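You operate a simulated robot arm through the tools that you are given. There is no shell and no other tool.

The job below is to be done with a simulated robot arm. You get a single attempt, and the scene is never put back.

## Task
Reseat the tube that the tail bay display names and restart the frame.
Fine: turn it till it drops home; rail in, then raised; the frame is left running.

The check looks at the end state, three seconds after you hand in, the way a careful person would. Anything else that was tipped, shoved, dropped, spilled or broken makes it a failure.

## Robot
A 7-joint arm with a two-finger parallel gripper, fixed in place. Base frame: the origin is on the floor under the middle of its stand, x ahead of it, y to its left, z up; the work surface is at about z = 0.38. Lengths are in m, angles in degrees, forces in N, time in s.
It reaches about 1.479 m from its shoulder. Its first joint turns from -166.0 to 166.0 degrees. Payload 4.4 kg.
The TCP is the grasp point between the finger pads, 0.023 m short of the fingertips. In the tool frame z runs along the fingers and y along their closing line. The gripper opens to 0.094 m. The fingers are 0.038 m wide and 0.01 m thick; the gripper's body (0.054 by 0.096 m) begins 0.039 m behind the TCP.
Orientation is that of the tool frame in the base frame, as a unit quaternion [x, y, z, w]. With the fingers straight down and closing along the base's y, the tool's x points along the base's -x, its y along +y and its z along -z.

## Interface
- The arm moves only by the tool arm_command. Its argument "commands" is a list of rows, each an object of numbers (a shift or turn left out is 0, a gripper value left out holds the last): "wx", "wy", "wz": the turn, a rotation vector about the base's x, y, z in degrees; "x", "y", "z": the shift along the base's x, y, z in cm; "fingers": the finger opening in cm, from 0 to 9.4. In form: [{"wx": .., "wy": .., "wz": .., "x": .., "y": .., "z": .., "fingers": ..}, ...]. A call has 1 to 20 rows; each row is the pose to reach, as a shift and turn from the pose commanded when the call began. Rows are played at 5 a second. More than 0.05 m and 8.6 degrees between two rows, or a gripper value outside its range, and nothing of the call is played. Where a pose cannot be reached the arm comes as near as it can. A force on the tool above 40 N (or 10 N above the force at the start of the call, whichever is more), or a blocked arm, ends the call early, and 0.2 s more pass. The fingers move at their own pace (about 0.072 m/s each) and stop on an object; they squeeze with about 39 N. The grip force told is the motor's: it shows also when the fingers shut on nothing. Time passes only in rows, and 0.2 s behind the last, so rows that repeat a pose let the fingers close. It gives the time, the measured TCP pose, the force on the tool (base axes), the opening and the grip force at its end, in the units of the frame above (readings bear some noise), with the torque about the TCP (base axes, N m) and any sound that the robot's microphone picked up.
- Cameras (640 x 400 px; columns grow to the right, rows downward): "scene" is fixed at [0.4092, -0.6549, 1.2585]; the picture's right is [0.91, -0.41, 0.00], its down [-0.18, -0.41, -0.89] and it looks along [0.36, 0.81, -0.45] (base axes); focal length 236 px, centre (320, 200). "wrist" rides on the gripper at [0.086, 0.016, -0.075] in the tool frame; the picture's right is [-0.18, 0.98, 0.00], its down [-0.58, -0.11, -0.81] and it looks along [-0.79, -0.15, 0.59] (tool axes); focal length 243 px, centre (320, 200). There is no depth. A picture from a camera that has moved, and an enlarged one, comes with that camera's place and axes in the base frame and with its lens. The place of the scene camera against the robot may be out by one fixed shift of up to 0.018 m in any direction.
- capture(camera): a new picture of that camera. No time passes.
- enlarge(camera, box): a new picture of the part [left, top, right, bottom] of that camera's present view, enlarged. No time passes.
- job_done(): hands the job in; it is judged then, once.

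Places have to be worked out from the pictures, the camera data and where the tool is seen. Open the gripper and draw the arm clear of the work before you hand the job in, unless the task says otherwise.

The tools are called after "Request:" by a JSON object that holds its "api" and its "payload". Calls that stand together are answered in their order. arm_command: Moves the arm, as the interface text tells. Its arguments: {"type":"object","properties":{"commands":{"type":"array"}},"required":["commands"]} The other tools are called the same way: capture (camera) takes a picture; enlarge (camera, box) takes an enlarged picture of a part of a camera's view; job_done () hands the job in.

At the start:

```text
clock: 0.0
position: [0.6149, 0.1874, 1.2197]
tool_rot: [0.0, 1.0, 0.0, 0.0]
contact_force: [-0.2, 0.2, 0.1]
torque: [0.01, -0.04, 0.02]
opening: 0.0939
finger_force: 0.1
```

scene: 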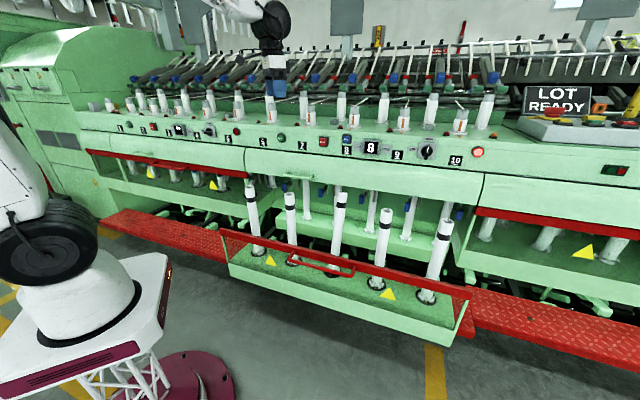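
wrist: 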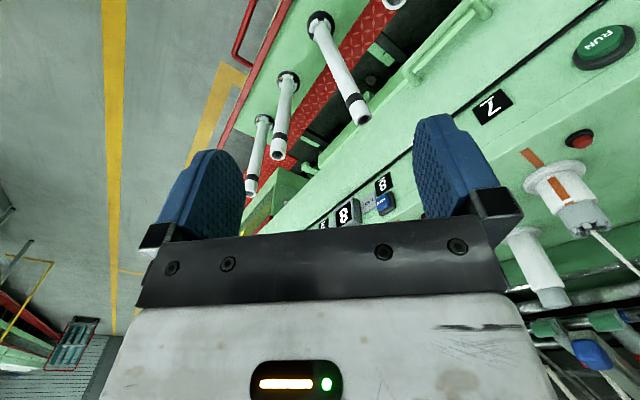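

I start by looking closely at the frame: the displays, the panel buttons and the pulled-out rail with tubes.

Request:
{"api": "enlarge", "payload": {"camera": "scene", "box": [500, 60, 640, 180]}}

Request:
{"api": "enlarge", "payload": {"camera": "scene", "box": [340, 100, 500, 200]}}

Request:
{"api": "enlarge", "payload": {"camera": "scene", "box": [100, 80, 260, 200]}}

Request:
{"api": "enlarge", "payload": {"camera": "scene", "box": [220, 160, 480, 350]}}

Request:
{"api": "enlarge", "payload": {"camera": "scene", "box": [230, 80, 390, 180]}}

Request:
{"api": "enlarge", "payload": {"camera": "scene", "box": [0, 0, 200, 130]}}

Request:
{"api": "capture", "payload": {"camera": "wrist"}}

```text
3.33 times, centred on (570, 120) of scene
camera zoom: at [0.4092, -0.6549, 1.2585], right [0.91, -0.41, 0.0], down [-0.18, -0.41, -0.89], along [0.36, 0.81, -0.45], focal length 785 px, centre (-513, 467)
```

zoom: 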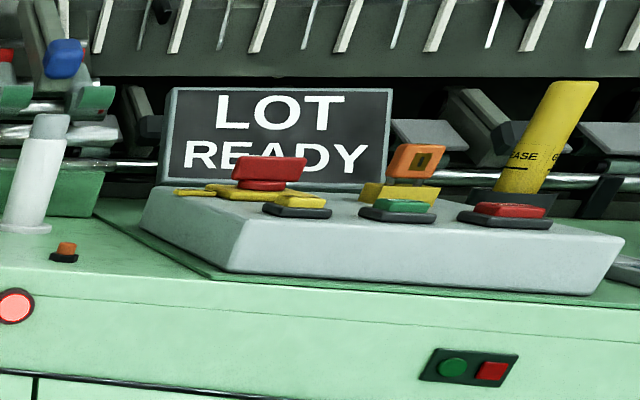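

```text
4.00 times, centred on (420, 150) of scene
camera zoom: at [0.4092, -0.6549, 1.2585], right [0.91, -0.41, 0.0], down [-0.18, -0.41, -0.89], along [0.36, 0.81, -0.45], focal length 942 px, centre (-80, 400)
```

zoom: 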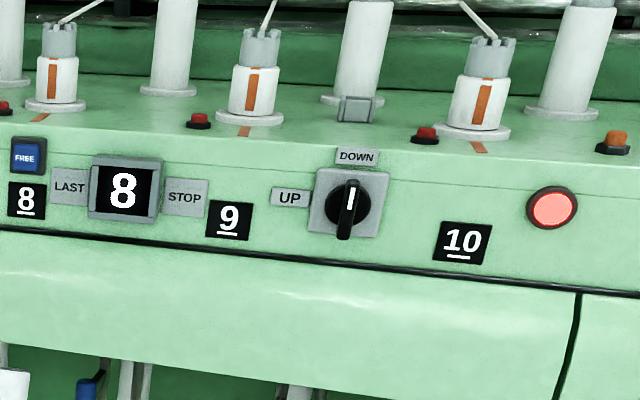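

```text
3.33 times, centred on (180, 140) of scene
camera zoom: at [0.4092, -0.6549, 1.2585], right [0.91, -0.41, 0.0], down [-0.18, -0.41, -0.89], along [0.36, 0.81, -0.45], focal length 785 px, centre (787, 400)
```

zoom: 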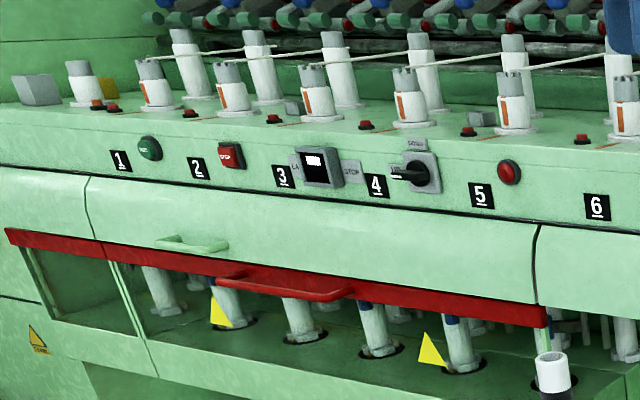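

```text
2.11 times, centred on (350, 255) of scene
camera zoom: at [0.4092, -0.6549, 1.2585], right [0.91, -0.41, 0.0], down [-0.18, -0.41, -0.89], along [0.36, 0.81, -0.45], focal length 496 px, centre (257, 84)
```

zoom: 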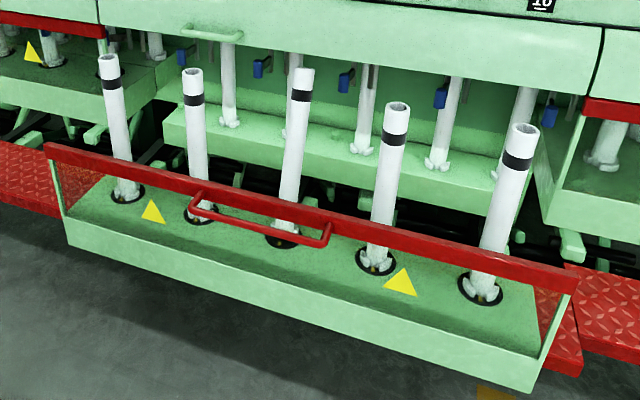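

```text
4.00 times, centred on (310, 130) of scene
camera zoom: at [0.4092, -0.6549, 1.2585], right [0.91, -0.41, 0.0], down [-0.18, -0.41, -0.89], along [0.36, 0.81, -0.45], focal length 942 px, centre (360, 480)
```

zoom: 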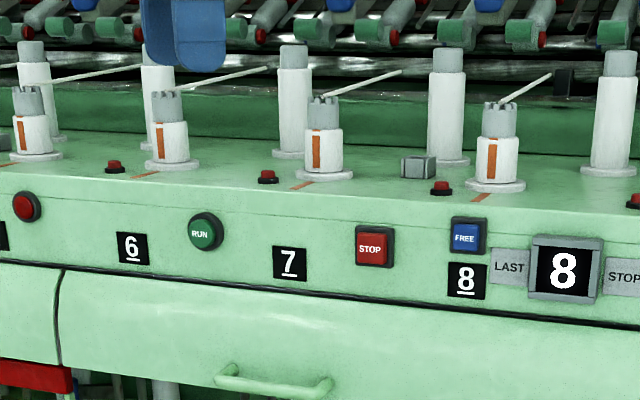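

```text
3.08 times, centred on (100, 65) of scene
camera zoom: at [0.4092, -0.6549, 1.2585], right [0.91, -0.41, 0.0], down [-0.18, -0.41, -0.89], along [0.36, 0.81, -0.45], focal length 725 px, centre (997, 615)
```

zoom: 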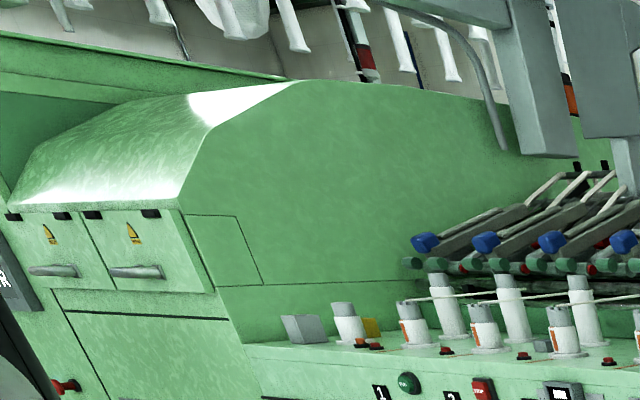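

```text
taken
camera wrist: at [0.5278, 0.2015, 1.2961], right [0.18, 0.98, 0.0], down [0.58, -0.11, 0.81], along [0.79, -0.15, -0.59], focal length 243 px, centre (320, 200)
```

wrist: 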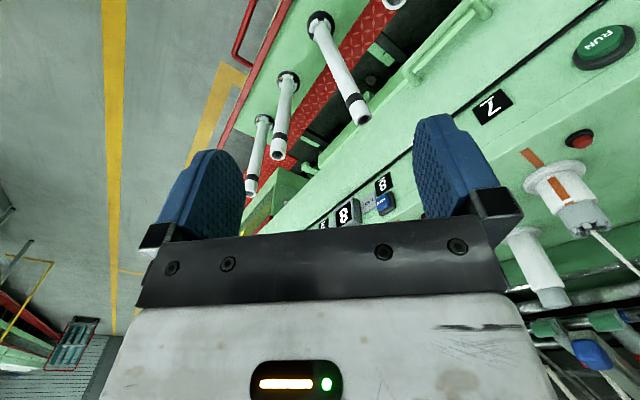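

The tail bay display reads LAST 8 STOP, so tube 8 is probably the middle tube on the pulled-out rail. I enlarge the tube bases, rail and controls further to read their states.

Request:
{"api": "enlarge", "payload": {"camera": "scene", "box": [310, 180, 370, 280]}}

Request:
{"api": "enlarge", "payload": {"camera": "scene", "box": [240, 230, 340, 290]}}

Request:
{"api": "enlarge", "payload": {"camera": "scene", "box": [350, 250, 450, 315]}}

Request:
{"api": "enlarge", "payload": {"camera": "scene", "box": [400, 130, 500, 190]}}

Request:
{"api": "enlarge", "payload": {"camera": "scene", "box": [100, 105, 250, 180]}}

Request:
{"api": "enlarge", "payload": {"camera": "scene", "box": [560, 90, 640, 140]}}

Request:
{"api": "enlarge", "payload": {"camera": "scene", "box": [240, 180, 340, 240]}}

Request:
{"api": "enlarge", "payload": {"camera": "scene", "box": [340, 180, 470, 260]}}

```text
4.00 times, centred on (340, 230) of scene
camera zoom: at [0.4092, -0.6549, 1.2585], right [0.91, -0.41, 0.0], down [-0.18, -0.41, -0.89], along [0.36, 0.81, -0.45], focal length 942 px, centre (240, 80)
```

zoom: 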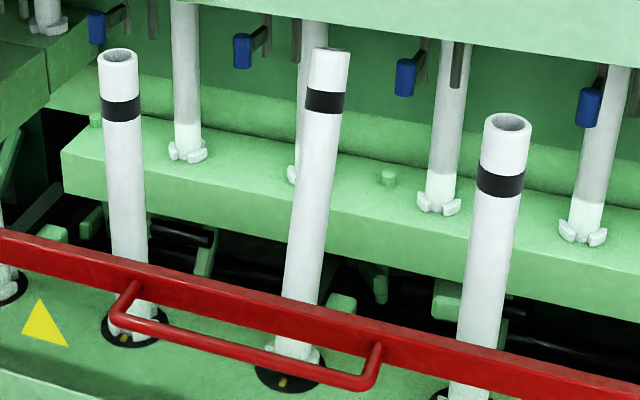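

```text
6.40 times, centred on (290, 260) of scene
camera zoom: at [0.4092, -0.6549, 1.2585], right [0.91, -0.41, 0.0], down [-0.18, -0.41, -0.89], along [0.36, 0.81, -0.45], focal length 1508 px, centre (512, -184)
```

zoom: 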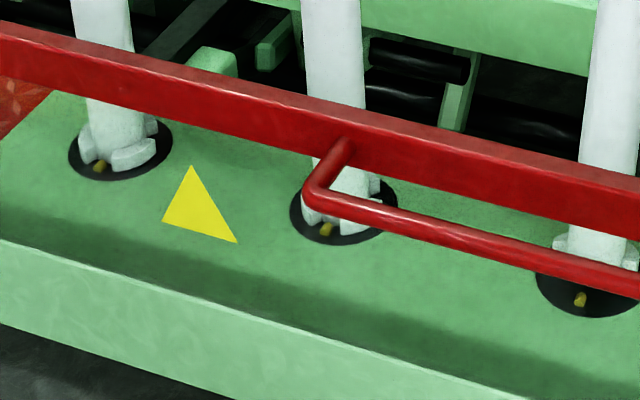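

```text
6.15 times, centred on (400, 282) of scene
camera zoom: at [0.4092, -0.6549, 1.2585], right [0.91, -0.41, 0.0], down [-0.18, -0.41, -0.89], along [0.36, 0.81, -0.45], focal length 1450 px, centre (-172, -308)
```

zoom: 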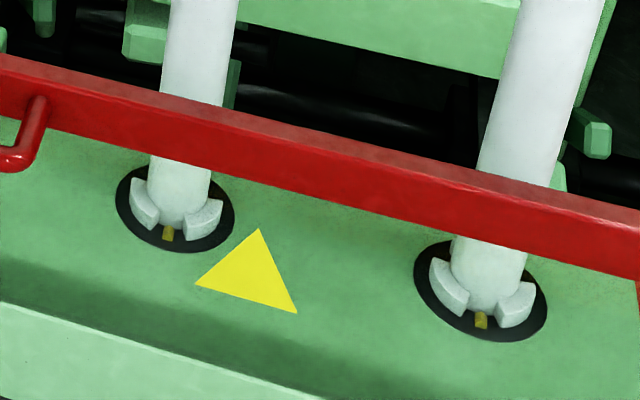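

```text
6.40 times, centred on (450, 160) of scene
camera zoom: at [0.4092, -0.6549, 1.2585], right [0.91, -0.41, 0.0], down [-0.18, -0.41, -0.89], along [0.36, 0.81, -0.45], focal length 1508 px, centre (-512, 456)
```

zoom: 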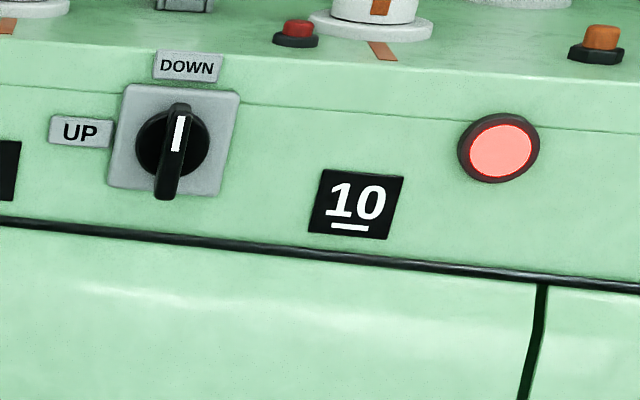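

```text
4.27 times, centred on (175, 142) of scene
camera zoom: at [0.4092, -0.6549, 1.2585], right [0.91, -0.41, 0.0], down [-0.18, -0.41, -0.89], along [0.36, 0.81, -0.45], focal length 1005 px, centre (939, 445)
```

zoom: 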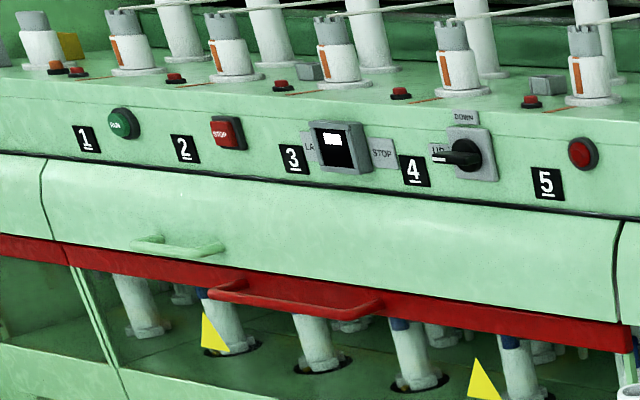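

```text
8.00 times, centred on (600, 115) of scene
camera zoom: at [0.4092, -0.6549, 1.2585], right [0.91, -0.41, 0.0], down [-0.18, -0.41, -0.89], along [0.36, 0.81, -0.45], focal length 1885 px, centre (-1920, 880)
```

zoom: 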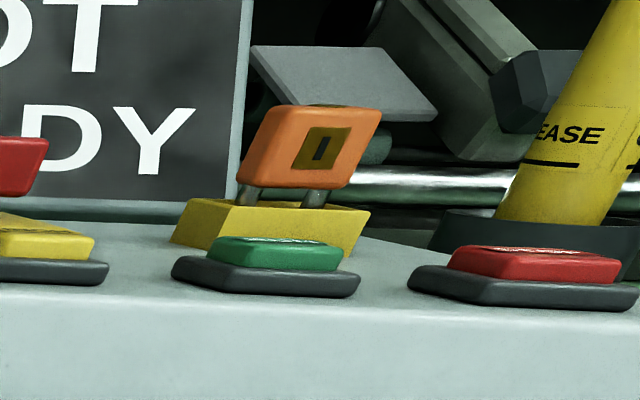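

```text
6.40 times, centred on (290, 210) of scene
camera zoom: at [0.4092, -0.6549, 1.2585], right [0.91, -0.41, 0.0], down [-0.18, -0.41, -0.89], along [0.36, 0.81, -0.45], focal length 1508 px, centre (512, 136)
```

zoom: 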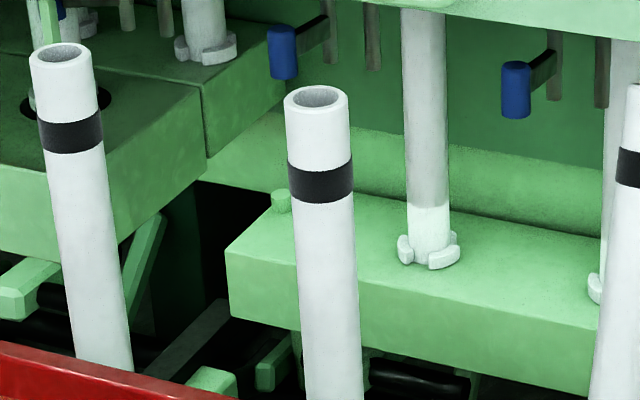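

```text
4.92 times, centred on (405, 220) of scene
camera zoom: at [0.4092, -0.6549, 1.2585], right [0.91, -0.41, 0.0], down [-0.18, -0.41, -0.89], along [0.36, 0.81, -0.45], focal length 1160 px, centre (-98, 102)
```

zoom: 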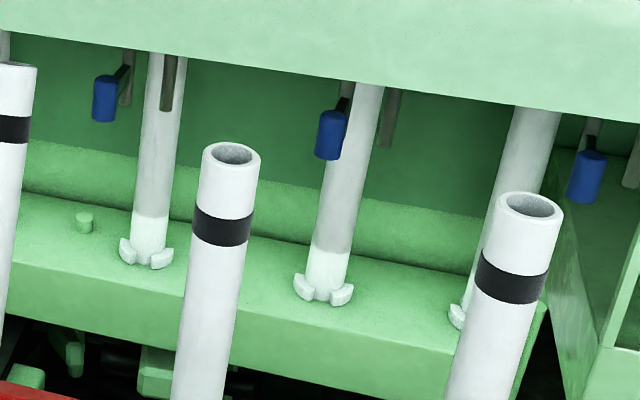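

Tube 8 (the middle one on the pulled-out rail) appears to lean inward with its lugs turned off the brass pin. The selector points to DOWN and the lamp is lit. By triangulation the machine axis runs along about (0.68, -0.73), and I now yaw the tool so the wrist camera faces the frame squarely.

Request:
{"api": "arm_command", "payload": {"commands": [{"wz": 8}, {"wz": 16}, {"wz": 24}, {"wz": 32}, {"wz": 40}, {"wz": 43}]}}

Request:
{"api": "capture", "payload": {"camera": "wrist"}}

Request:
{"api": "capture", "payload": {"camera": "scene"}}

```text
clock: 1.4
position: [0.6137, 0.1862, 1.2217]
tool_rot: [-0.367, 0.93, 0.001, 0.0]
contact_force: [-0.3, 0.5, 0.1]
torque: [-0.01, -0.01, -0.01]
opening: 0.0938
finger_force: 0.1
```

```text
taken
camera wrist: at [0.5401, 0.138, 1.2965], right [-0.54, 0.84, 0.0], down [0.5, 0.32, 0.81], along [0.68, 0.43, -0.59], focal length 243 px, centre (320, 200)
```

wrist: 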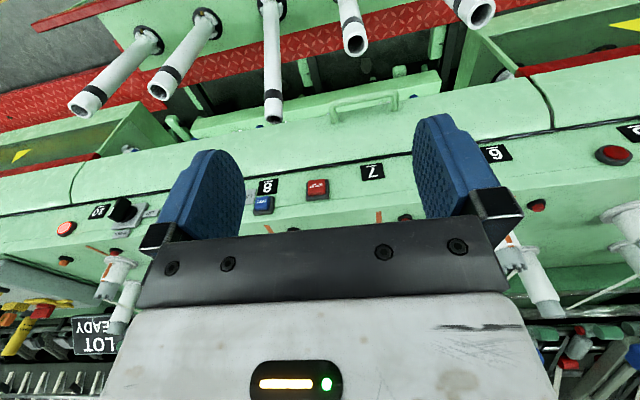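

```text
taken
```

scene: 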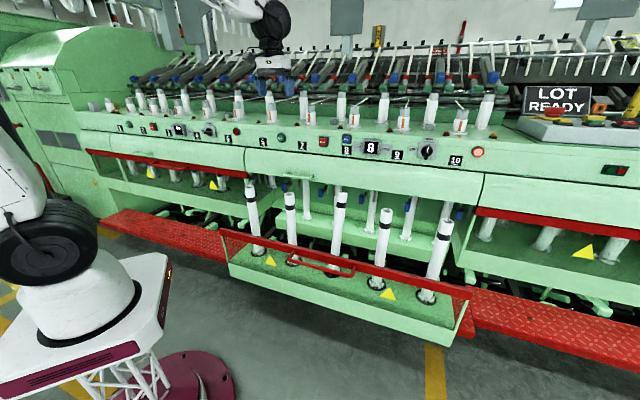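

The view shows tubes 6–10 with tube 8 leaning toward the panel. I move lower and opposite tube 8 for a second viewpoint and a closer look at its base.

Request:
{"api": "arm_command", "payload": {"commands": [{"x": 0.4, "y": -2.3, "z": -3.6}, {"x": 0.8, "y": -4.6, "z": -7.2}, {"x": 1.2, "y": -6.9, "z": -10.8}, {"x": 1.6, "y": -9.2, "z": -14.4}, {"x": 2.0, "y": -11.5, "z": -18}, {"x": 2.3, "y": -13.8, "z": -22}, {"x": 2.3, "y": -13.8, "z": -22}]}}

Request:
{"api": "capture", "payload": {"camera": "wrist"}}

Request:
{"api": "capture", "payload": {"camera": "scene"}}

```text
clock: 3.0
position: [0.6381, 0.0487, 1.0003]
tool_rot: [-0.366, 0.93, 0.0, 0.0]
contact_force: [-0.8, 0.6, 0.0]
torque: [0.0, -0.01, 0.01]
opening: 0.094
finger_force: 0.0
```

```text
taken
camera wrist: at [0.5631, 0.0006, 1.0769], right [-0.54, 0.84, 0.0], down [0.5, 0.32, 0.81], along [0.68, 0.43, -0.59], focal length 243 px, centre (320, 200)
```

wrist: 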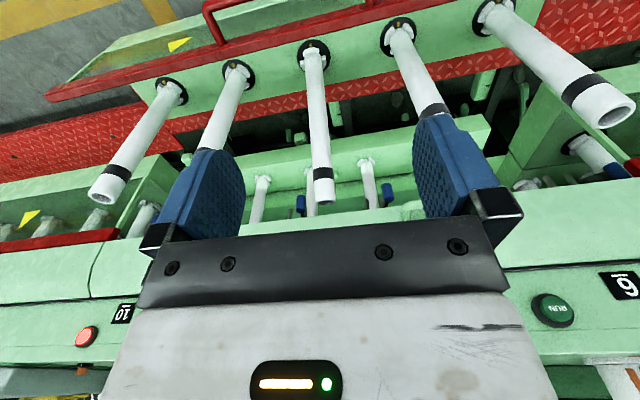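

```text
taken
```

scene: 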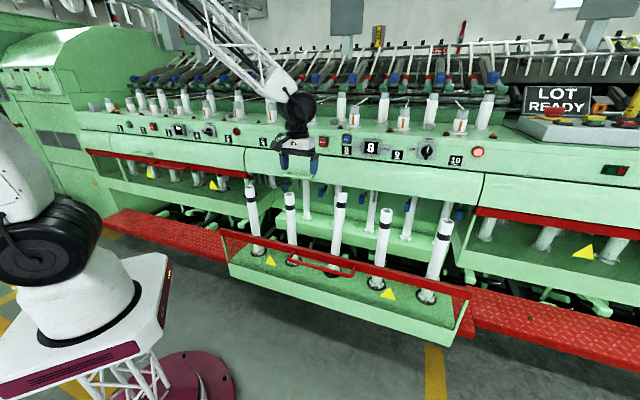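

Now the five sockets are visible. I enlarge the bases of the tubes to see the lugs and the pins.

Request:
{"api": "enlarge", "payload": {"camera": "wrist", "box": [280, 30, 350, 75]}}

Request:
{"api": "enlarge", "payload": {"camera": "wrist", "box": [360, 0, 440, 60]}}

Request:
{"api": "enlarge", "payload": {"camera": "wrist", "box": [140, 50, 260, 120]}}

Request:
{"api": "enlarge", "payload": {"camera": "wrist", "box": [260, 30, 380, 220]}}

```text
8.89 times, centred on (315, 52) of wrist
camera zoom: at [0.5631, 0.0006, 1.0769], right [-0.54, 0.84, 0.0], down [0.5, 0.32, 0.81], along [0.68, 0.43, -0.59], focal length 2157 px, centre (364, 1511)
```

zoom: 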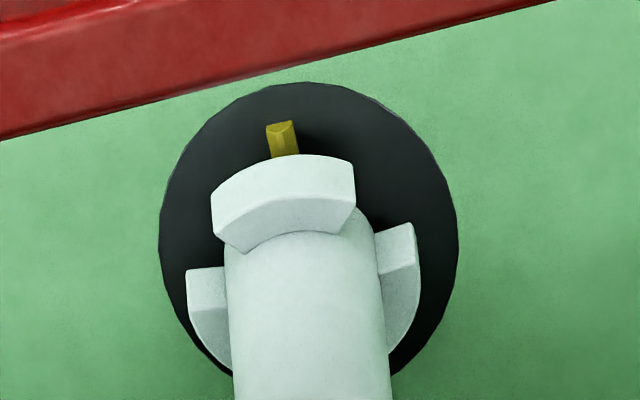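

```text
6.67 times, centred on (400, 30) of wrist
camera zoom: at [0.5631, 0.0006, 1.0769], right [-0.54, 0.84, 0.0], down [0.5, 0.32, 0.81], along [0.68, 0.43, -0.59], focal length 1618 px, centre (-213, 1333)
```

zoom: 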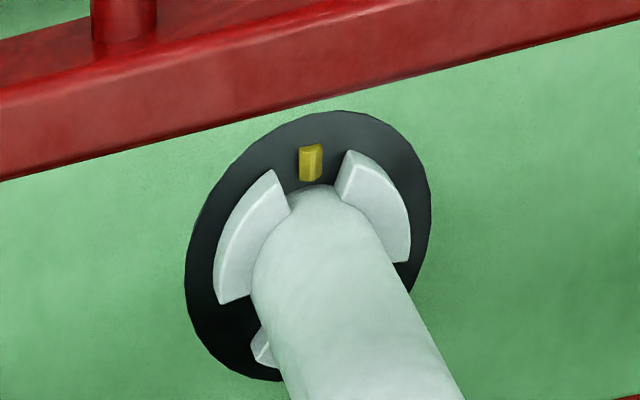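

```text
5.33 times, centred on (200, 85) of wrist
camera zoom: at [0.5631, 0.0006, 1.0769], right [-0.54, 0.84, 0.0], down [0.5, 0.32, 0.81], along [0.68, 0.43, -0.59], focal length 1294 px, centre (960, 813)
```

zoom: 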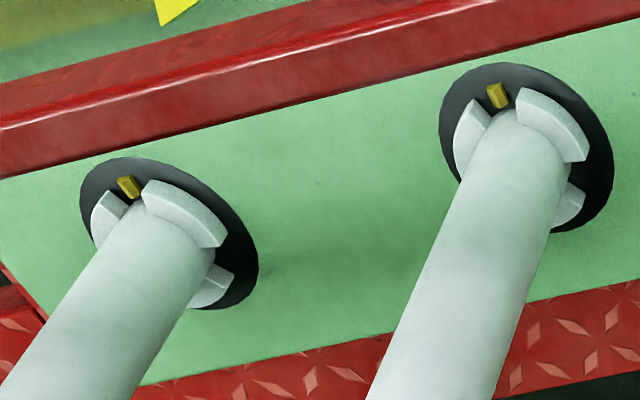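

```text
2.11 times, centred on (320, 125) of wrist
camera zoom: at [0.5631, 0.0006, 1.0769], right [-0.54, 0.84, 0.0], down [0.5, 0.32, 0.81], along [0.68, 0.43, -0.59], focal length 511 px, centre (320, 358)
```

zoom: 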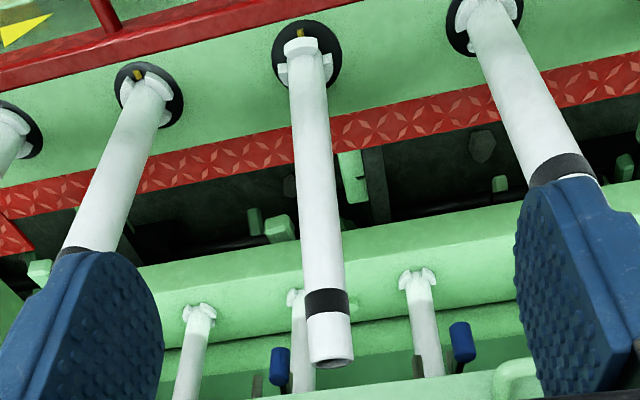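

All tubes have four lugs with narrow gaps. Tube 8's front lug sits on top of the brass pin, so it stands high and leans about 19° inward. I estimate its top at about [0.933, 0.249, 0.752], its socket near [0.825, 0.153] and the panel face 0.155 m further in. I'll pitch the tool to 60° below horizontal and come to a stand-off above and in front of tube 8.

Request:
{"api": "arm_command", "payload": {"commands": [{"x": 3.5, "y": 2.0, "z": -2.0, "wx": 3.5, "wy": -3.6, "wz": 0.3}, {"x": 7.1, "y": 4.0, "z": -4.1, "wx": 7.0, "wy": -7.2, "wz": 0.7}, {"x": 10.6, "y": 5.9, "z": -6.1, "wx": 10.5, "wy": -10.8, "wz": 1.0}, {"x": 14.2, "y": 7.9, "z": -8.1, "wx": 14.0, "wy": -14.4, "wz": 1.3}, {"x": 17.7, "y": 9.8, "z": -10.2, "wx": 17.5, "wy": -18.0, "wz": 1.7}, {"x": 21.3, "y": 11.8, "z": -12.2, "wx": 20.8, "wy": -21.6, "wz": 2.0}, {"x": 21.3, "y": 11.8, "z": -12.2, "wx": 20.8, "wy": -21.6, "wz": 2.0}]}}

Request:
{"api": "capture", "payload": {"camera": "wrist"}}

Request:
{"api": "capture", "payload": {"camera": "scene"}}

```text
clock: 4.6
position: [0.8489, 0.1668, 0.8786]
tool_rot: [-0.37, 0.892, 0.099, 0.239]
contact_force: [-0.2, -0.2, 0.0]
torque: [0.0, 0.01, 0.0]
opening: 0.094
finger_force: 0.1
```

```text
taken
camera wrist: at [0.7579, 0.0975, 0.9015], right [-0.58, 0.81, 0.09], down [0.15, -0.01, 0.99], along [0.8, 0.59, -0.12], focal length 243 px, centre (320, 200)
```

wrist: 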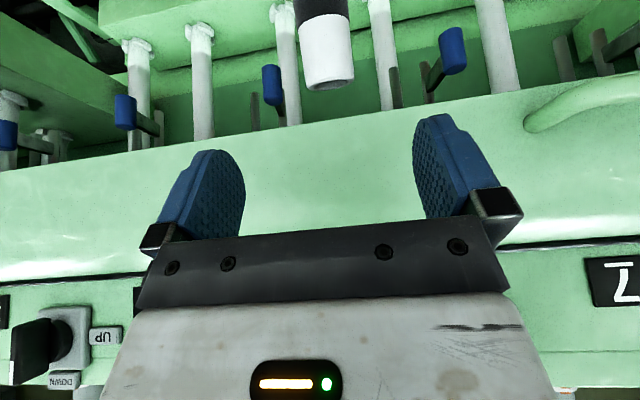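

```text
taken
```

scene: 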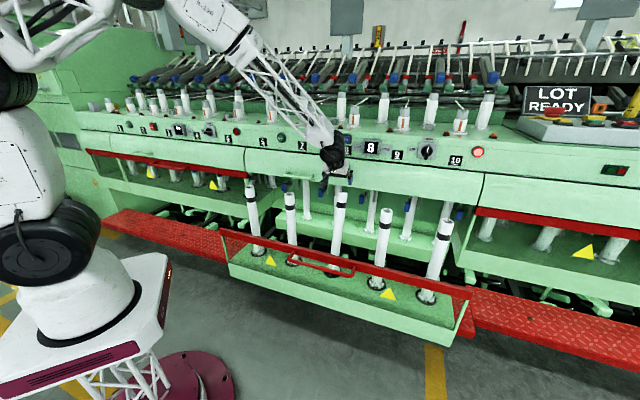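

The picture agrees with my tube-8 top estimate ([0.930, 0.2495, 0.752]) and the fingers are centred on it. I advance along the fingers to put the TCP about 5 cm below the tube's top, still open.

Request:
{"api": "arm_command", "payload": {"commands": [{"x": 1.6, "y": 1.6, "z": -4.0}, {"x": 3.2, "y": 3.2, "z": -8.0}, {"x": 4.8, "y": 4.8, "z": -11.9}, {"x": 6.0, "y": 6.1, "z": -15.0}, {"x": 6.9, "y": 7.0, "z": -17.2}, {"x": 6.9, "y": 7.0, "z": -17.2}]}}

Request:
{"api": "capture", "payload": {"camera": "wrist"}}

Request:
{"api": "enlarge", "payload": {"camera": "scene", "box": [260, 120, 420, 220]}}

```text
clock: 5.6
position: [0.9048, 0.2178, 0.7396]
tool_rot: [-0.371, 0.892, 0.1, 0.237]
contact_force: [-11.9, -4.4, -3.5]
torque: [0.35, -0.68, -0.08]
opening: 0.0939
finger_force: 0.0
stopped in row 4: the force on the tool passed its limit at 380 N (the readings are from after the stop); the commanded pose is now the measured one
```

```text
taken
camera wrist: at [0.8133, 0.149, 0.7617], right [-0.58, 0.81, 0.09], down [0.15, -0.01, 0.99], along [0.8, 0.59, -0.12], focal length 243 px, centre (320, 200)
```

wrist: 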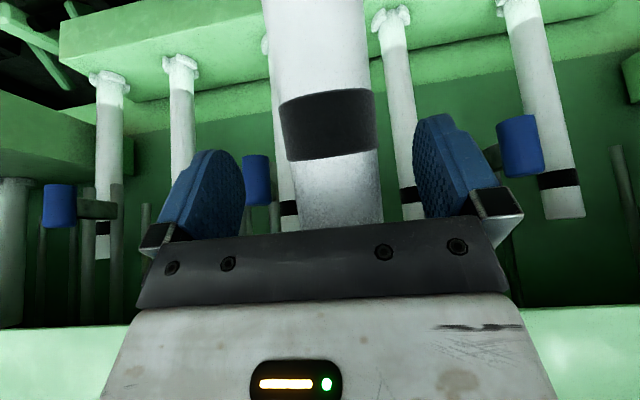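

```text
4.00 times, centred on (340, 170) of scene
camera zoom: at [0.4092, -0.6549, 1.2585], right [0.91, -0.41, 0.0], down [-0.18, -0.41, -0.89], along [0.36, 0.81, -0.45], focal length 942 px, centre (240, 320)
```

zoom: 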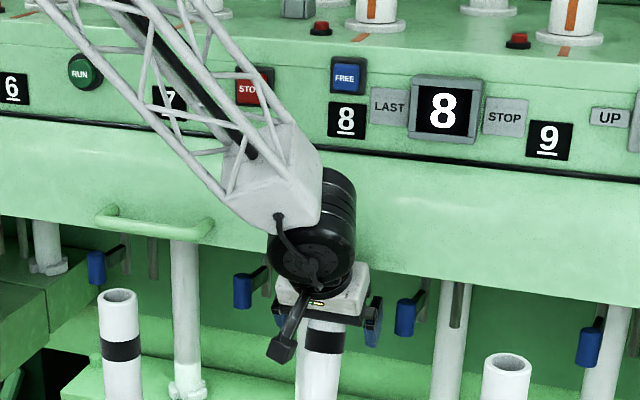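

The hand's inner face struck the lower lip of the cover at about n=0.79, z=0.80. The cover bulges out over the leaning tube's top, so I need a flatter approach. I back straight out, then check that nothing moved.

Request:
{"api": "arm_command", "payload": {"commands": [{"x": -1.5, "y": -1.5, "z": 0.5}, {"x": -4.0, "y": -4.0, "z": 2.5}, {"x": -7.0, "y": -7.0, "z": 4.5}, {"x": -10.0, "y": -10.0, "z": 6.5}, {"x": -13.0, "y": -13.0, "z": 8.5}, {"x": -16.0, "y": -16.0, "z": 10}, {"x": -19.0, "y": -19.0, "z": 10}, {"x": -19.0, "y": -19.0, "z": 10}]}}

Request:
{"api": "capture", "payload": {"camera": "wrist"}}

Request:
{"api": "capture", "payload": {"camera": "scene"}}

Request:
{"api": "enlarge", "payload": {"camera": "scene", "box": [220, 130, 480, 310]}}

```text
clock: 7.4
position: [0.7122, 0.0288, 0.8398]
tool_rot: [-0.371, 0.892, 0.099, 0.239]
contact_force: [-0.7, -0.3, 0.3]
torque: [-0.02, -0.01, -0.02]
opening: 0.094
finger_force: 0.0
```

```text
taken
camera wrist: at [0.622, -0.0402, 0.8628], right [-0.58, 0.81, 0.09], down [0.15, -0.01, 0.99], along [0.8, 0.59, -0.12], focal length 243 px, centre (320, 200)
```

wrist: 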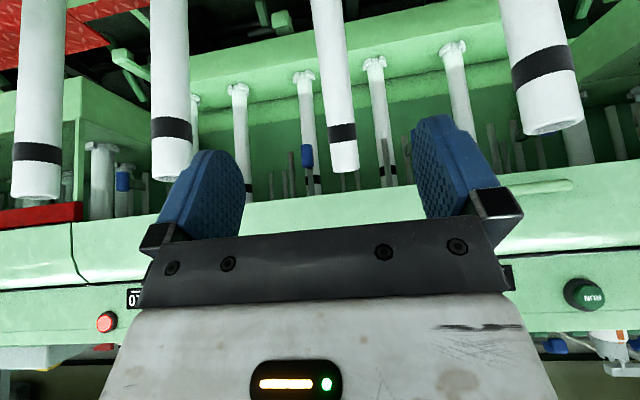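

```text
taken
```

scene: 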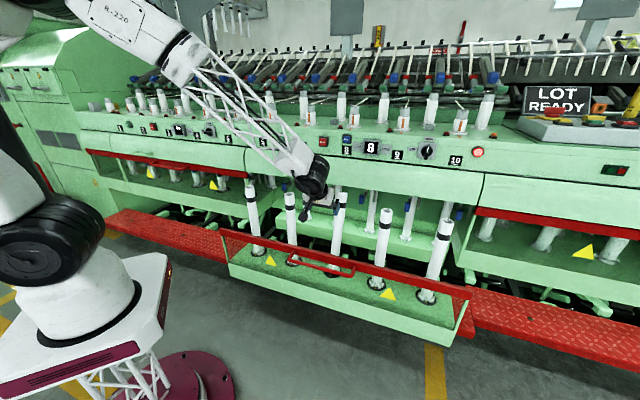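

```text
2.22 times, centred on (350, 220) of scene
camera zoom: at [0.4092, -0.6549, 1.2585], right [0.91, -0.41, 0.0], down [-0.18, -0.41, -0.89], along [0.36, 0.81, -0.45], focal length 524 px, centre (253, 156)
```

zoom: 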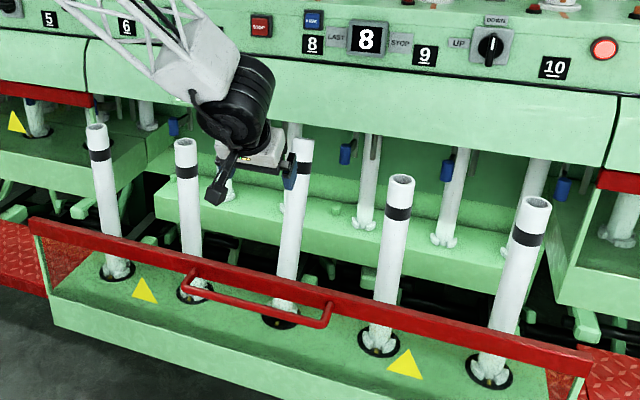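

Nothing else appears disturbed, and the cover lip triangulates to n≈0.775, z≈0.82. I now pitch the tool to 35° below horizontal and go to a lower stand-off in front of tube 8, beneath the lip.

Request:
{"api": "arm_command", "payload": {"commands": [{"x": 1.9, "y": 2.0, "z": -1.0, "wx": 3.0, "wy": -3.0}, {"x": 3.9, "y": 4.0, "z": -2.1, "wx": 6.0, "wy": -6.0}, {"x": 5.8, "y": 5.9, "z": -3.1, "wx": 9.0, "wy": -9.0}, {"x": 7.8, "y": 7.9, "z": -4.2, "wx": 12.0, "wy": -12.0}, {"x": 9.7, "y": 9.9, "z": -5.2, "wx": 15.0, "wy": -15.0}, {"x": 11.6, "y": 11.9, "z": -6.3, "wx": 17.7, "wy": -17.7}, {"x": 11.6, "y": 11.9, "z": -6.3, "wx": 17.7, "wy": -17.7}]}}

Request:
{"api": "capture", "payload": {"camera": "wrist"}}

Request:
{"api": "enlarge", "payload": {"camera": "scene", "box": [240, 130, 440, 290]}}

```text
clock: 9.0
position: [0.8324, 0.1481, 0.777]
tool_rot: [-0.34, 0.819, 0.176, 0.427]
contact_force: [0.2, 0.6, 0.4]
torque: [-0.01, 0.05, 0.0]
opening: 0.0938
finger_force: 0.1
```

```text
taken
camera wrist: at [0.7415, 0.0795, 0.7505], right [-0.62, 0.77, 0.15], down [-0.16, -0.31, 0.94], along [0.77, 0.56, 0.31], focal length 243 px, centre (320, 200)
```

wrist: 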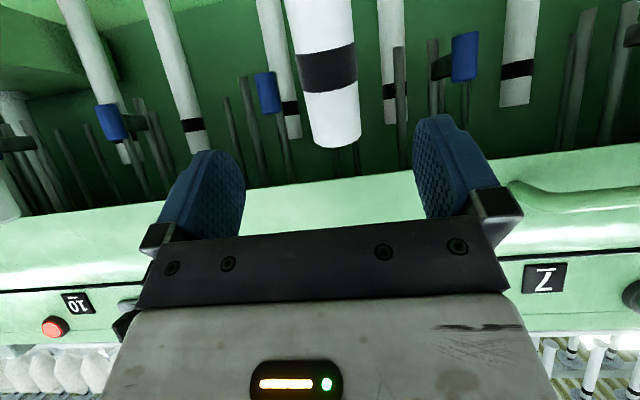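

```text
2.50 times, centred on (340, 210) of scene
camera zoom: at [0.4092, -0.6549, 1.2585], right [0.91, -0.41, 0.0], down [-0.18, -0.41, -0.89], along [0.36, 0.81, -0.45], focal length 589 px, centre (270, 175)
```

zoom: 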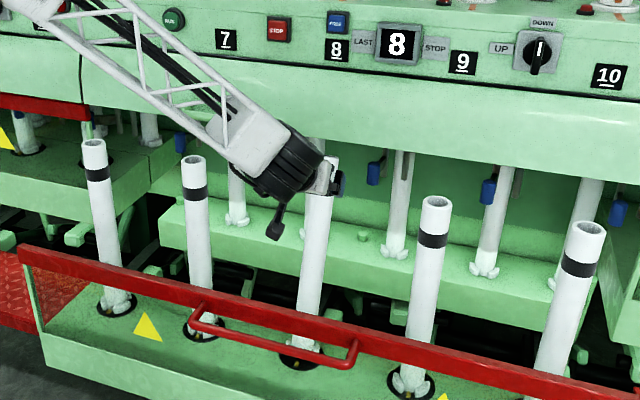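

I enlarge the view around tube 8's top to check its position relative to the fingers before advancing.

Request:
{"api": "enlarge", "payload": {"camera": "wrist", "box": [240, 0, 420, 170]}}

Request:
{"api": "enlarge", "payload": {"camera": "scene", "box": [300, 170, 380, 220]}}

```text
2.35 times, centred on (330, 85) of wrist
camera zoom: at [0.7415, 0.0795, 0.7505], right [-0.62, 0.77, 0.15], down [-0.16, -0.31, 0.94], along [0.77, 0.56, 0.31], focal length 571 px, centre (296, 471)
```

zoom: 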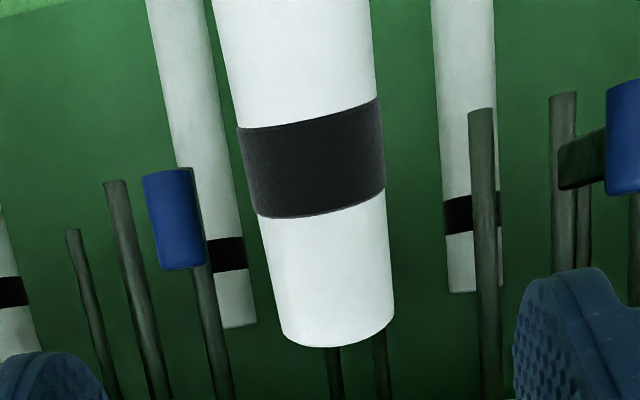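

```text
8.00 times, centred on (340, 195) of scene
camera zoom: at [0.4092, -0.6549, 1.2585], right [0.91, -0.41, 0.0], down [-0.18, -0.41, -0.89], along [0.36, 0.81, -0.45], focal length 1885 px, centre (160, 240)
```

zoom: 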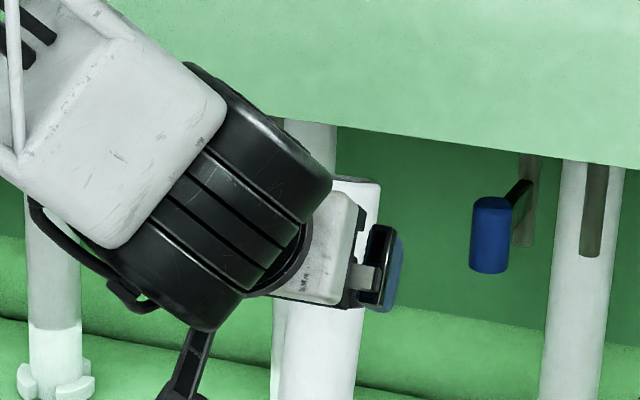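

From all four views the tube-8 top refines to about [0.9145, 0.238, 0.768] with a lean of roughly 17.5°. I advance 12.5 cm along the fingers to put the TCP on its axis about 6.5 cm below the top, in small steps.

Request:
{"api": "arm_command", "payload": {"commands": [{"x": 1.7, "y": 1.9, "z": -1.8}, {"x": 3.4, "y": 3.8, "z": -3.6}, {"x": 4.8, "y": 5.3, "z": -5.0}, {"x": 5.8, "y": 6.5, "z": -6.1}, {"x": 6.8, "y": 7.6, "z": -7.1}, {"x": 6.8, "y": 7.6, "z": -7.1}]}}

Request:
{"api": "capture", "payload": {"camera": "wrist"}}

Request:
{"api": "enlarge", "payload": {"camera": "scene", "box": [280, 160, 400, 240]}}

```text
clock: 10.4
position: [0.8994, 0.2212, 0.7062]
tool_rot: [-0.341, 0.819, 0.177, 0.426]
contact_force: [-0.7, -0.2, 0.1]
torque: [0.07, 0.02, 0.01]
opening: 0.0938
finger_force: 0.1
```

```text
taken
camera wrist: at [0.8091, 0.1544, 0.6791], right [-0.62, 0.77, 0.15], down [-0.15, -0.31, 0.94], along [0.77, 0.56, 0.31], focal length 243 px, centre (320, 200)
```

wrist: 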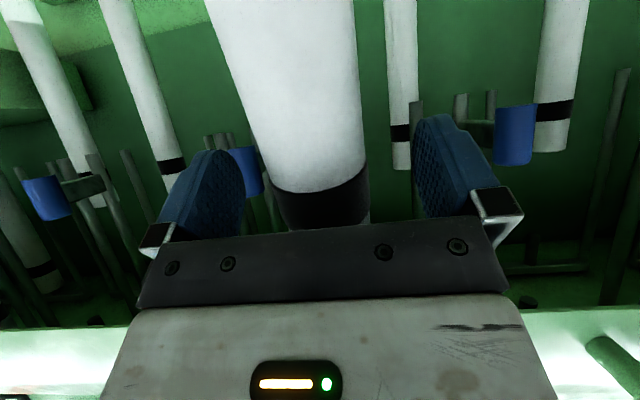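

```text
5.00 times, centred on (340, 200) of scene
camera zoom: at [0.4092, -0.6549, 1.2585], right [0.91, -0.41, 0.0], down [-0.18, -0.41, -0.89], along [0.36, 0.81, -0.45], focal length 1178 px, centre (220, 200)
```

zoom: 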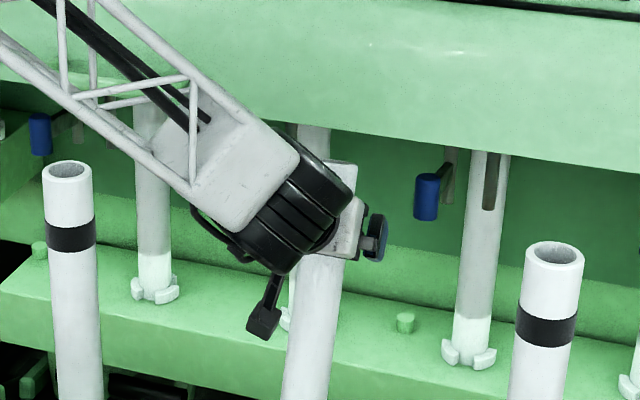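

The tube lies squarely between the pads (its apparent width puts it within about 5 mm of the TCP). I close the fingers on it.

Request:
{"api": "arm_command", "payload": {"commands": [{"fingers": 6.0}, {"fingers": 4.5}, {"fingers": 3.5}, {"fingers": 3.5}, {"fingers": 3.5}]}}

Request:
{"api": "capture", "payload": {"camera": "wrist"}}

```text
clock: 11.6
position: [0.8989, 0.2209, 0.7057]
tool_rot: [-0.339, 0.819, 0.176, 0.427]
contact_force: [1.3, -0.8, 0.2]
torque: [-0.26, -0.31, 0.11]
opening: 0.0454
finger_force: 38.6
```

```text
taken
camera wrist: at [0.809, 0.1543, 0.6792], right [-0.62, 0.77, 0.15], down [-0.15, -0.31, 0.94], along [0.77, 0.56, 0.31], focal length 243 px, centre (320, 200)
```

wrist: 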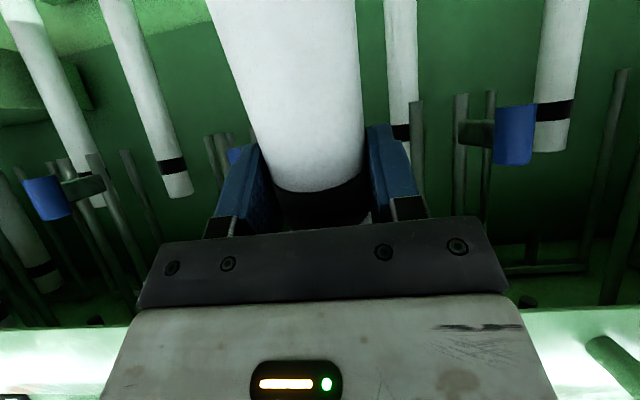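

The pads hold the tube (opening 4.5 cm, 38.6 N). Now I swing it upright about its base by tilting 17.5° outward, easing the base to the socket centre with a slight lift.

Request:
{"api": "arm_command", "payload": {"commands": [{"x": -0.71, "y": -0.66, "z": 0.32, "wx": 1.24, "wy": -1.24}, {"x": -1.43, "y": -1.33, "z": 0.61, "wx": 2.47, "wy": -2.47}, {"x": -2.15, "y": -2.0, "z": 0.87, "wx": 3.71, "wy": -3.71}, {"x": -2.87, "y": -2.67, "z": 1.11, "wx": 4.95, "wy": -4.95}, {"x": -3.6, "y": -3.35, "z": 1.31, "wx": 6.19, "wy": -6.19}, {"x": -4.34, "y": -4.04, "z": 1.5, "wx": 7.42, "wy": -7.42}, {"x": -5.07, "y": -4.72, "z": 1.64, "wx": 8.66, "wy": -8.66}, {"x": -5.81, "y": -5.41, "z": 1.77, "wx": 9.9, "wy": -9.9}, {"x": -6.55, "y": -6.1, "z": 1.86, "wx": 11.14, "wy": -11.14}, {"x": -7.29, "y": -6.79, "z": 1.93, "wx": 12.37, "wy": -12.37}, {"x": -7.29, "y": -6.79, "z": 1.93, "wx": 12.37, "wy": -12.37}]}}

Request:
{"api": "capture", "payload": {"camera": "wrist"}}

Request:
{"api": "enlarge", "payload": {"camera": "scene", "box": [220, 170, 460, 310]}}

```text
clock: 14.0
position: [0.826, 0.1545, 0.7256]
tool_rot: [-0.309, 0.745, 0.226, 0.547]
contact_force: [0.3, 0.0, -2.3]
torque: [0.01, -0.02, -0.01]
opening: 0.0453
finger_force: 38.8
```

```text
taken
camera wrist: at [0.7461, 0.0965, 0.6669], right [-0.66, 0.73, 0.17], down [-0.34, -0.5, 0.8], along [0.67, 0.46, 0.58], focal length 243 px, centre (320, 200)
```

wrist: 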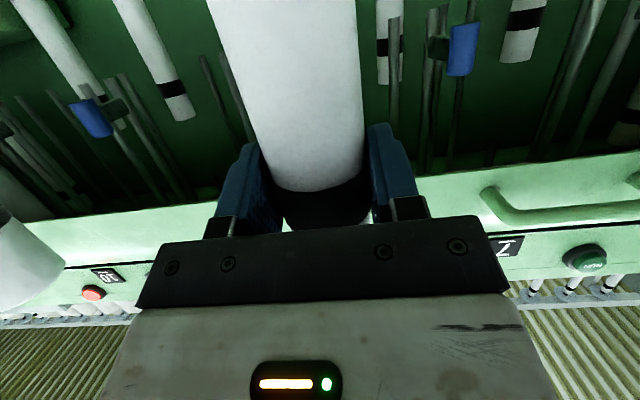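

```text
2.67 times, centred on (340, 240) of scene
camera zoom: at [0.4092, -0.6549, 1.2585], right [0.91, -0.41, 0.0], down [-0.18, -0.41, -0.89], along [0.36, 0.81, -0.45], focal length 628 px, centre (267, 93)
```

zoom: 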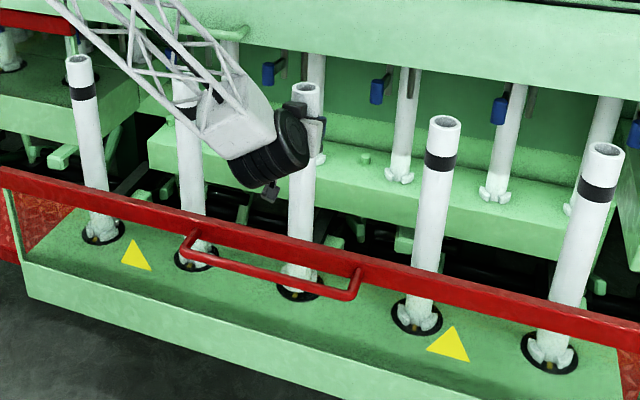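

The tool now carries only about 2.3 N, the tube's own weight, so it is upright and just clear of the pin. I enlarge its base to judge height and lug position.

Request:
{"api": "enlarge", "payload": {"camera": "scene", "box": [310, 235, 380, 290]}}

Request:
{"api": "enlarge", "payload": {"camera": "scene", "box": [320, 190, 400, 240]}}

```text
7.27 times, centred on (345, 262) of scene
camera zoom: at [0.4092, -0.6549, 1.2585], right [0.91, -0.41, 0.0], down [-0.18, -0.41, -0.89], along [0.36, 0.81, -0.45], focal length 1714 px, centre (138, -254)
```

zoom: 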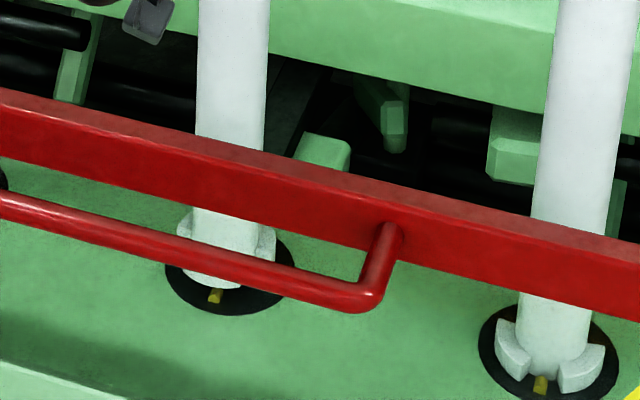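

```text
8.00 times, centred on (360, 215) of scene
camera zoom: at [0.4092, -0.6549, 1.2585], right [0.91, -0.41, 0.0], down [-0.18, -0.41, -0.89], along [0.36, 0.81, -0.45], focal length 1885 px, centre (0, 80)
```

zoom: 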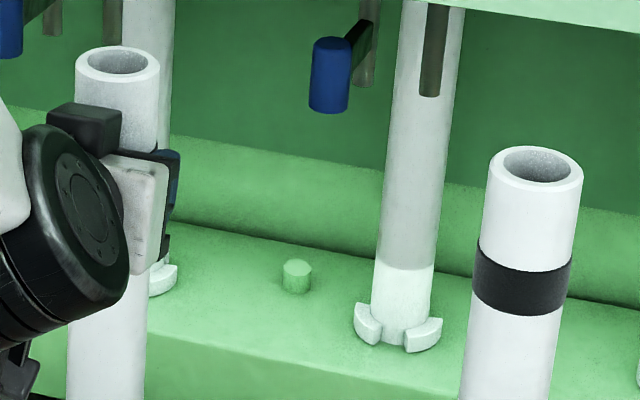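

The tube is upright and raised about 2 cm, with its front lug over the pin. I turn it 45° clockwise about its own axis to bring a lug gap to the pin.

Request:
{"api": "arm_command", "payload": {"commands": [{"wz": -5}, {"wz": -10}, {"wz": -15}, {"wz": -20}, {"wz": -25}, {"wz": -30}, {"wz": -35}, {"wz": -40}, {"wz": -45}, {"wz": -45}]}}

Request:
{"api": "enlarge", "payload": {"camera": "scene", "box": [310, 235, 380, 290]}}

Request:
{"api": "enlarge", "payload": {"camera": "scene", "box": [220, 150, 460, 310]}}

Request:
{"api": "capture", "payload": {"camera": "wrist"}}

```text
clock: 16.2
position: [0.8298, 0.1449, 0.727]
tool_rot: [-0.127, 0.797, 0.095, 0.583]
contact_force: [-0.6, 1.0, -2.5]
torque: [0.17, 0.04, 0.0]
opening: 0.0456
finger_force: 39.2
out of reach, approached as far as the arm can: row 6, 7, 8, 9, 10
```

```text
7.27 times, centred on (345, 262) of scene
camera zoom: at [0.4092, -0.6549, 1.2585], right [0.91, -0.41, 0.0], down [-0.18, -0.41, -0.89], along [0.36, 0.81, -0.45], focal length 1714 px, centre (138, -254)
```

zoom: 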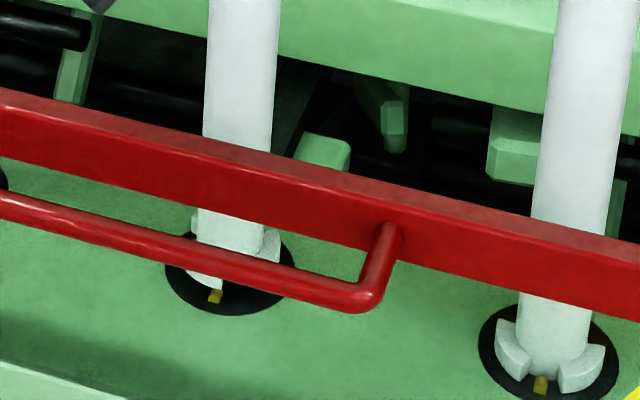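

```text
2.50 times, centred on (340, 230) of scene
camera zoom: at [0.4092, -0.6549, 1.2585], right [0.91, -0.41, 0.0], down [-0.18, -0.41, -0.89], along [0.36, 0.81, -0.45], focal length 589 px, centre (270, 125)
```

zoom: 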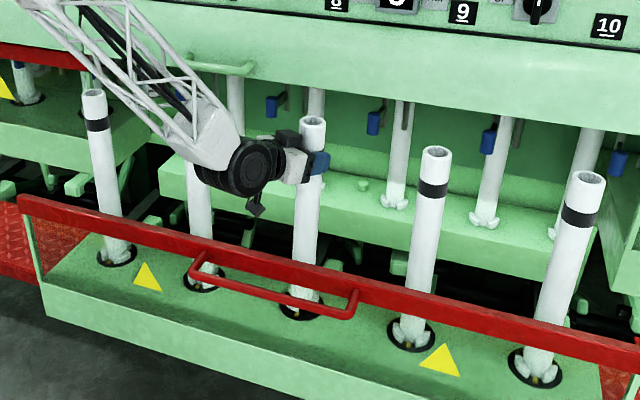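

```text
taken
camera wrist: at [0.7311, 0.1298, 0.6686], right [-0.26, 0.95, 0.18], down [-0.53, -0.29, 0.8], along [0.81, 0.11, 0.58], focal length 243 px, centre (320, 200)
```

wrist: 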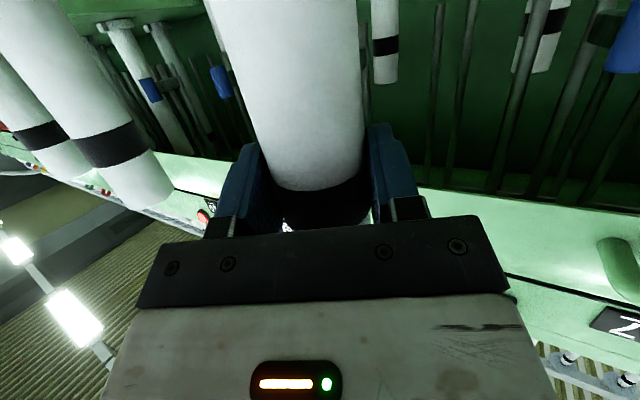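

The arm only managed about 27° of the 45° turn (heading 18°) before running out of joint travel, and the TCP drifted 1 cm. The tube is still held clear. I issue a null row to learn which pose is the commanded reference now.

Request:
{"api": "arm_command", "payload": {"commands": [{"z": 0.0}]}}

```text
clock: 16.6
position: [0.829, 0.1445, 0.7274]
tool_rot: [-0.127, 0.797, 0.095, 0.582]
contact_force: [0.0, 0.4, -1.3]
torque: [0.17, 0.02, 0.01]
opening: 0.0456
finger_force: 39.3
```

The reference pose is now the reached one. I return the TCP to the socket axis while turning back the other way, aiming for +45° from the original grip (heading 90°).

Request:
{"api": "arm_command", "payload": {"commands": [{"x": -0.1, "y": 0.3, "z": 0, "wz": 7}, {"x": -0.2, "y": 0.7, "z": 0, "wz": 14}, {"x": -0.3, "y": 1.0, "z": 0, "wz": 21}, {"x": -0.3, "y": 1.0, "z": 0, "wz": 27}, {"x": -0.3, "y": 1.0, "z": 0, "wz": 34}, {"x": -0.3, "y": 1.0, "z": 0, "wz": 41}, {"x": -0.3, "y": 1.0, "z": 0, "wz": 48}, {"x": -0.3, "y": 1.0, "z": 0, "wz": 48}]}}

Request:
{"api": "enlarge", "payload": {"camera": "scene", "box": [310, 235, 380, 290]}}

Request:
{"api": "enlarge", "payload": {"camera": "scene", "box": [220, 150, 460, 310]}}

```text
clock: 18.4
position: [0.8245, 0.1551, 0.7267]
tool_rot: [-0.441, 0.676, 0.325, 0.493]
contact_force: [0.6, 0.6, -1.4]
torque: [0.0, 0.03, 0.02]
opening: 0.0455
finger_force: 38.4
```

```text
7.27 times, centred on (345, 262) of scene
camera zoom: at [0.4092, -0.6549, 1.2585], right [0.91, -0.41, 0.0], down [-0.18, -0.41, -0.89], along [0.36, 0.81, -0.45], focal length 1714 px, centre (138, -254)
```

zoom: 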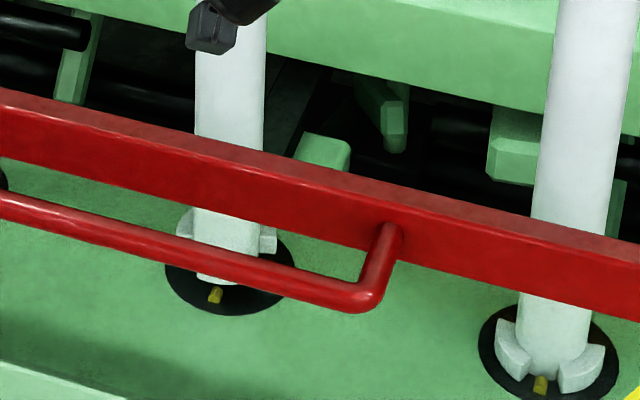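

```text
2.50 times, centred on (340, 230) of scene
camera zoom: at [0.4092, -0.6549, 1.2585], right [0.91, -0.41, 0.0], down [-0.18, -0.41, -0.89], along [0.36, 0.81, -0.45], focal length 589 px, centre (270, 125)
```

zoom: 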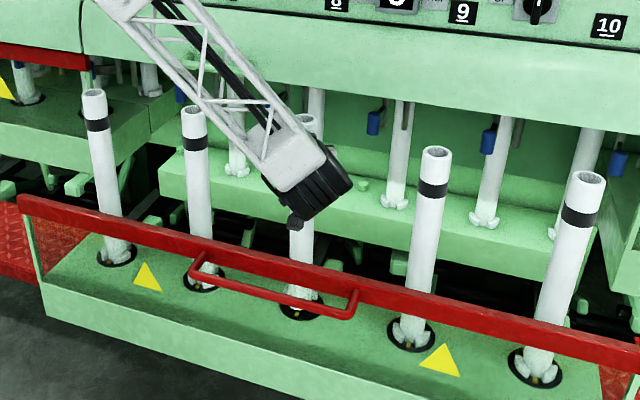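

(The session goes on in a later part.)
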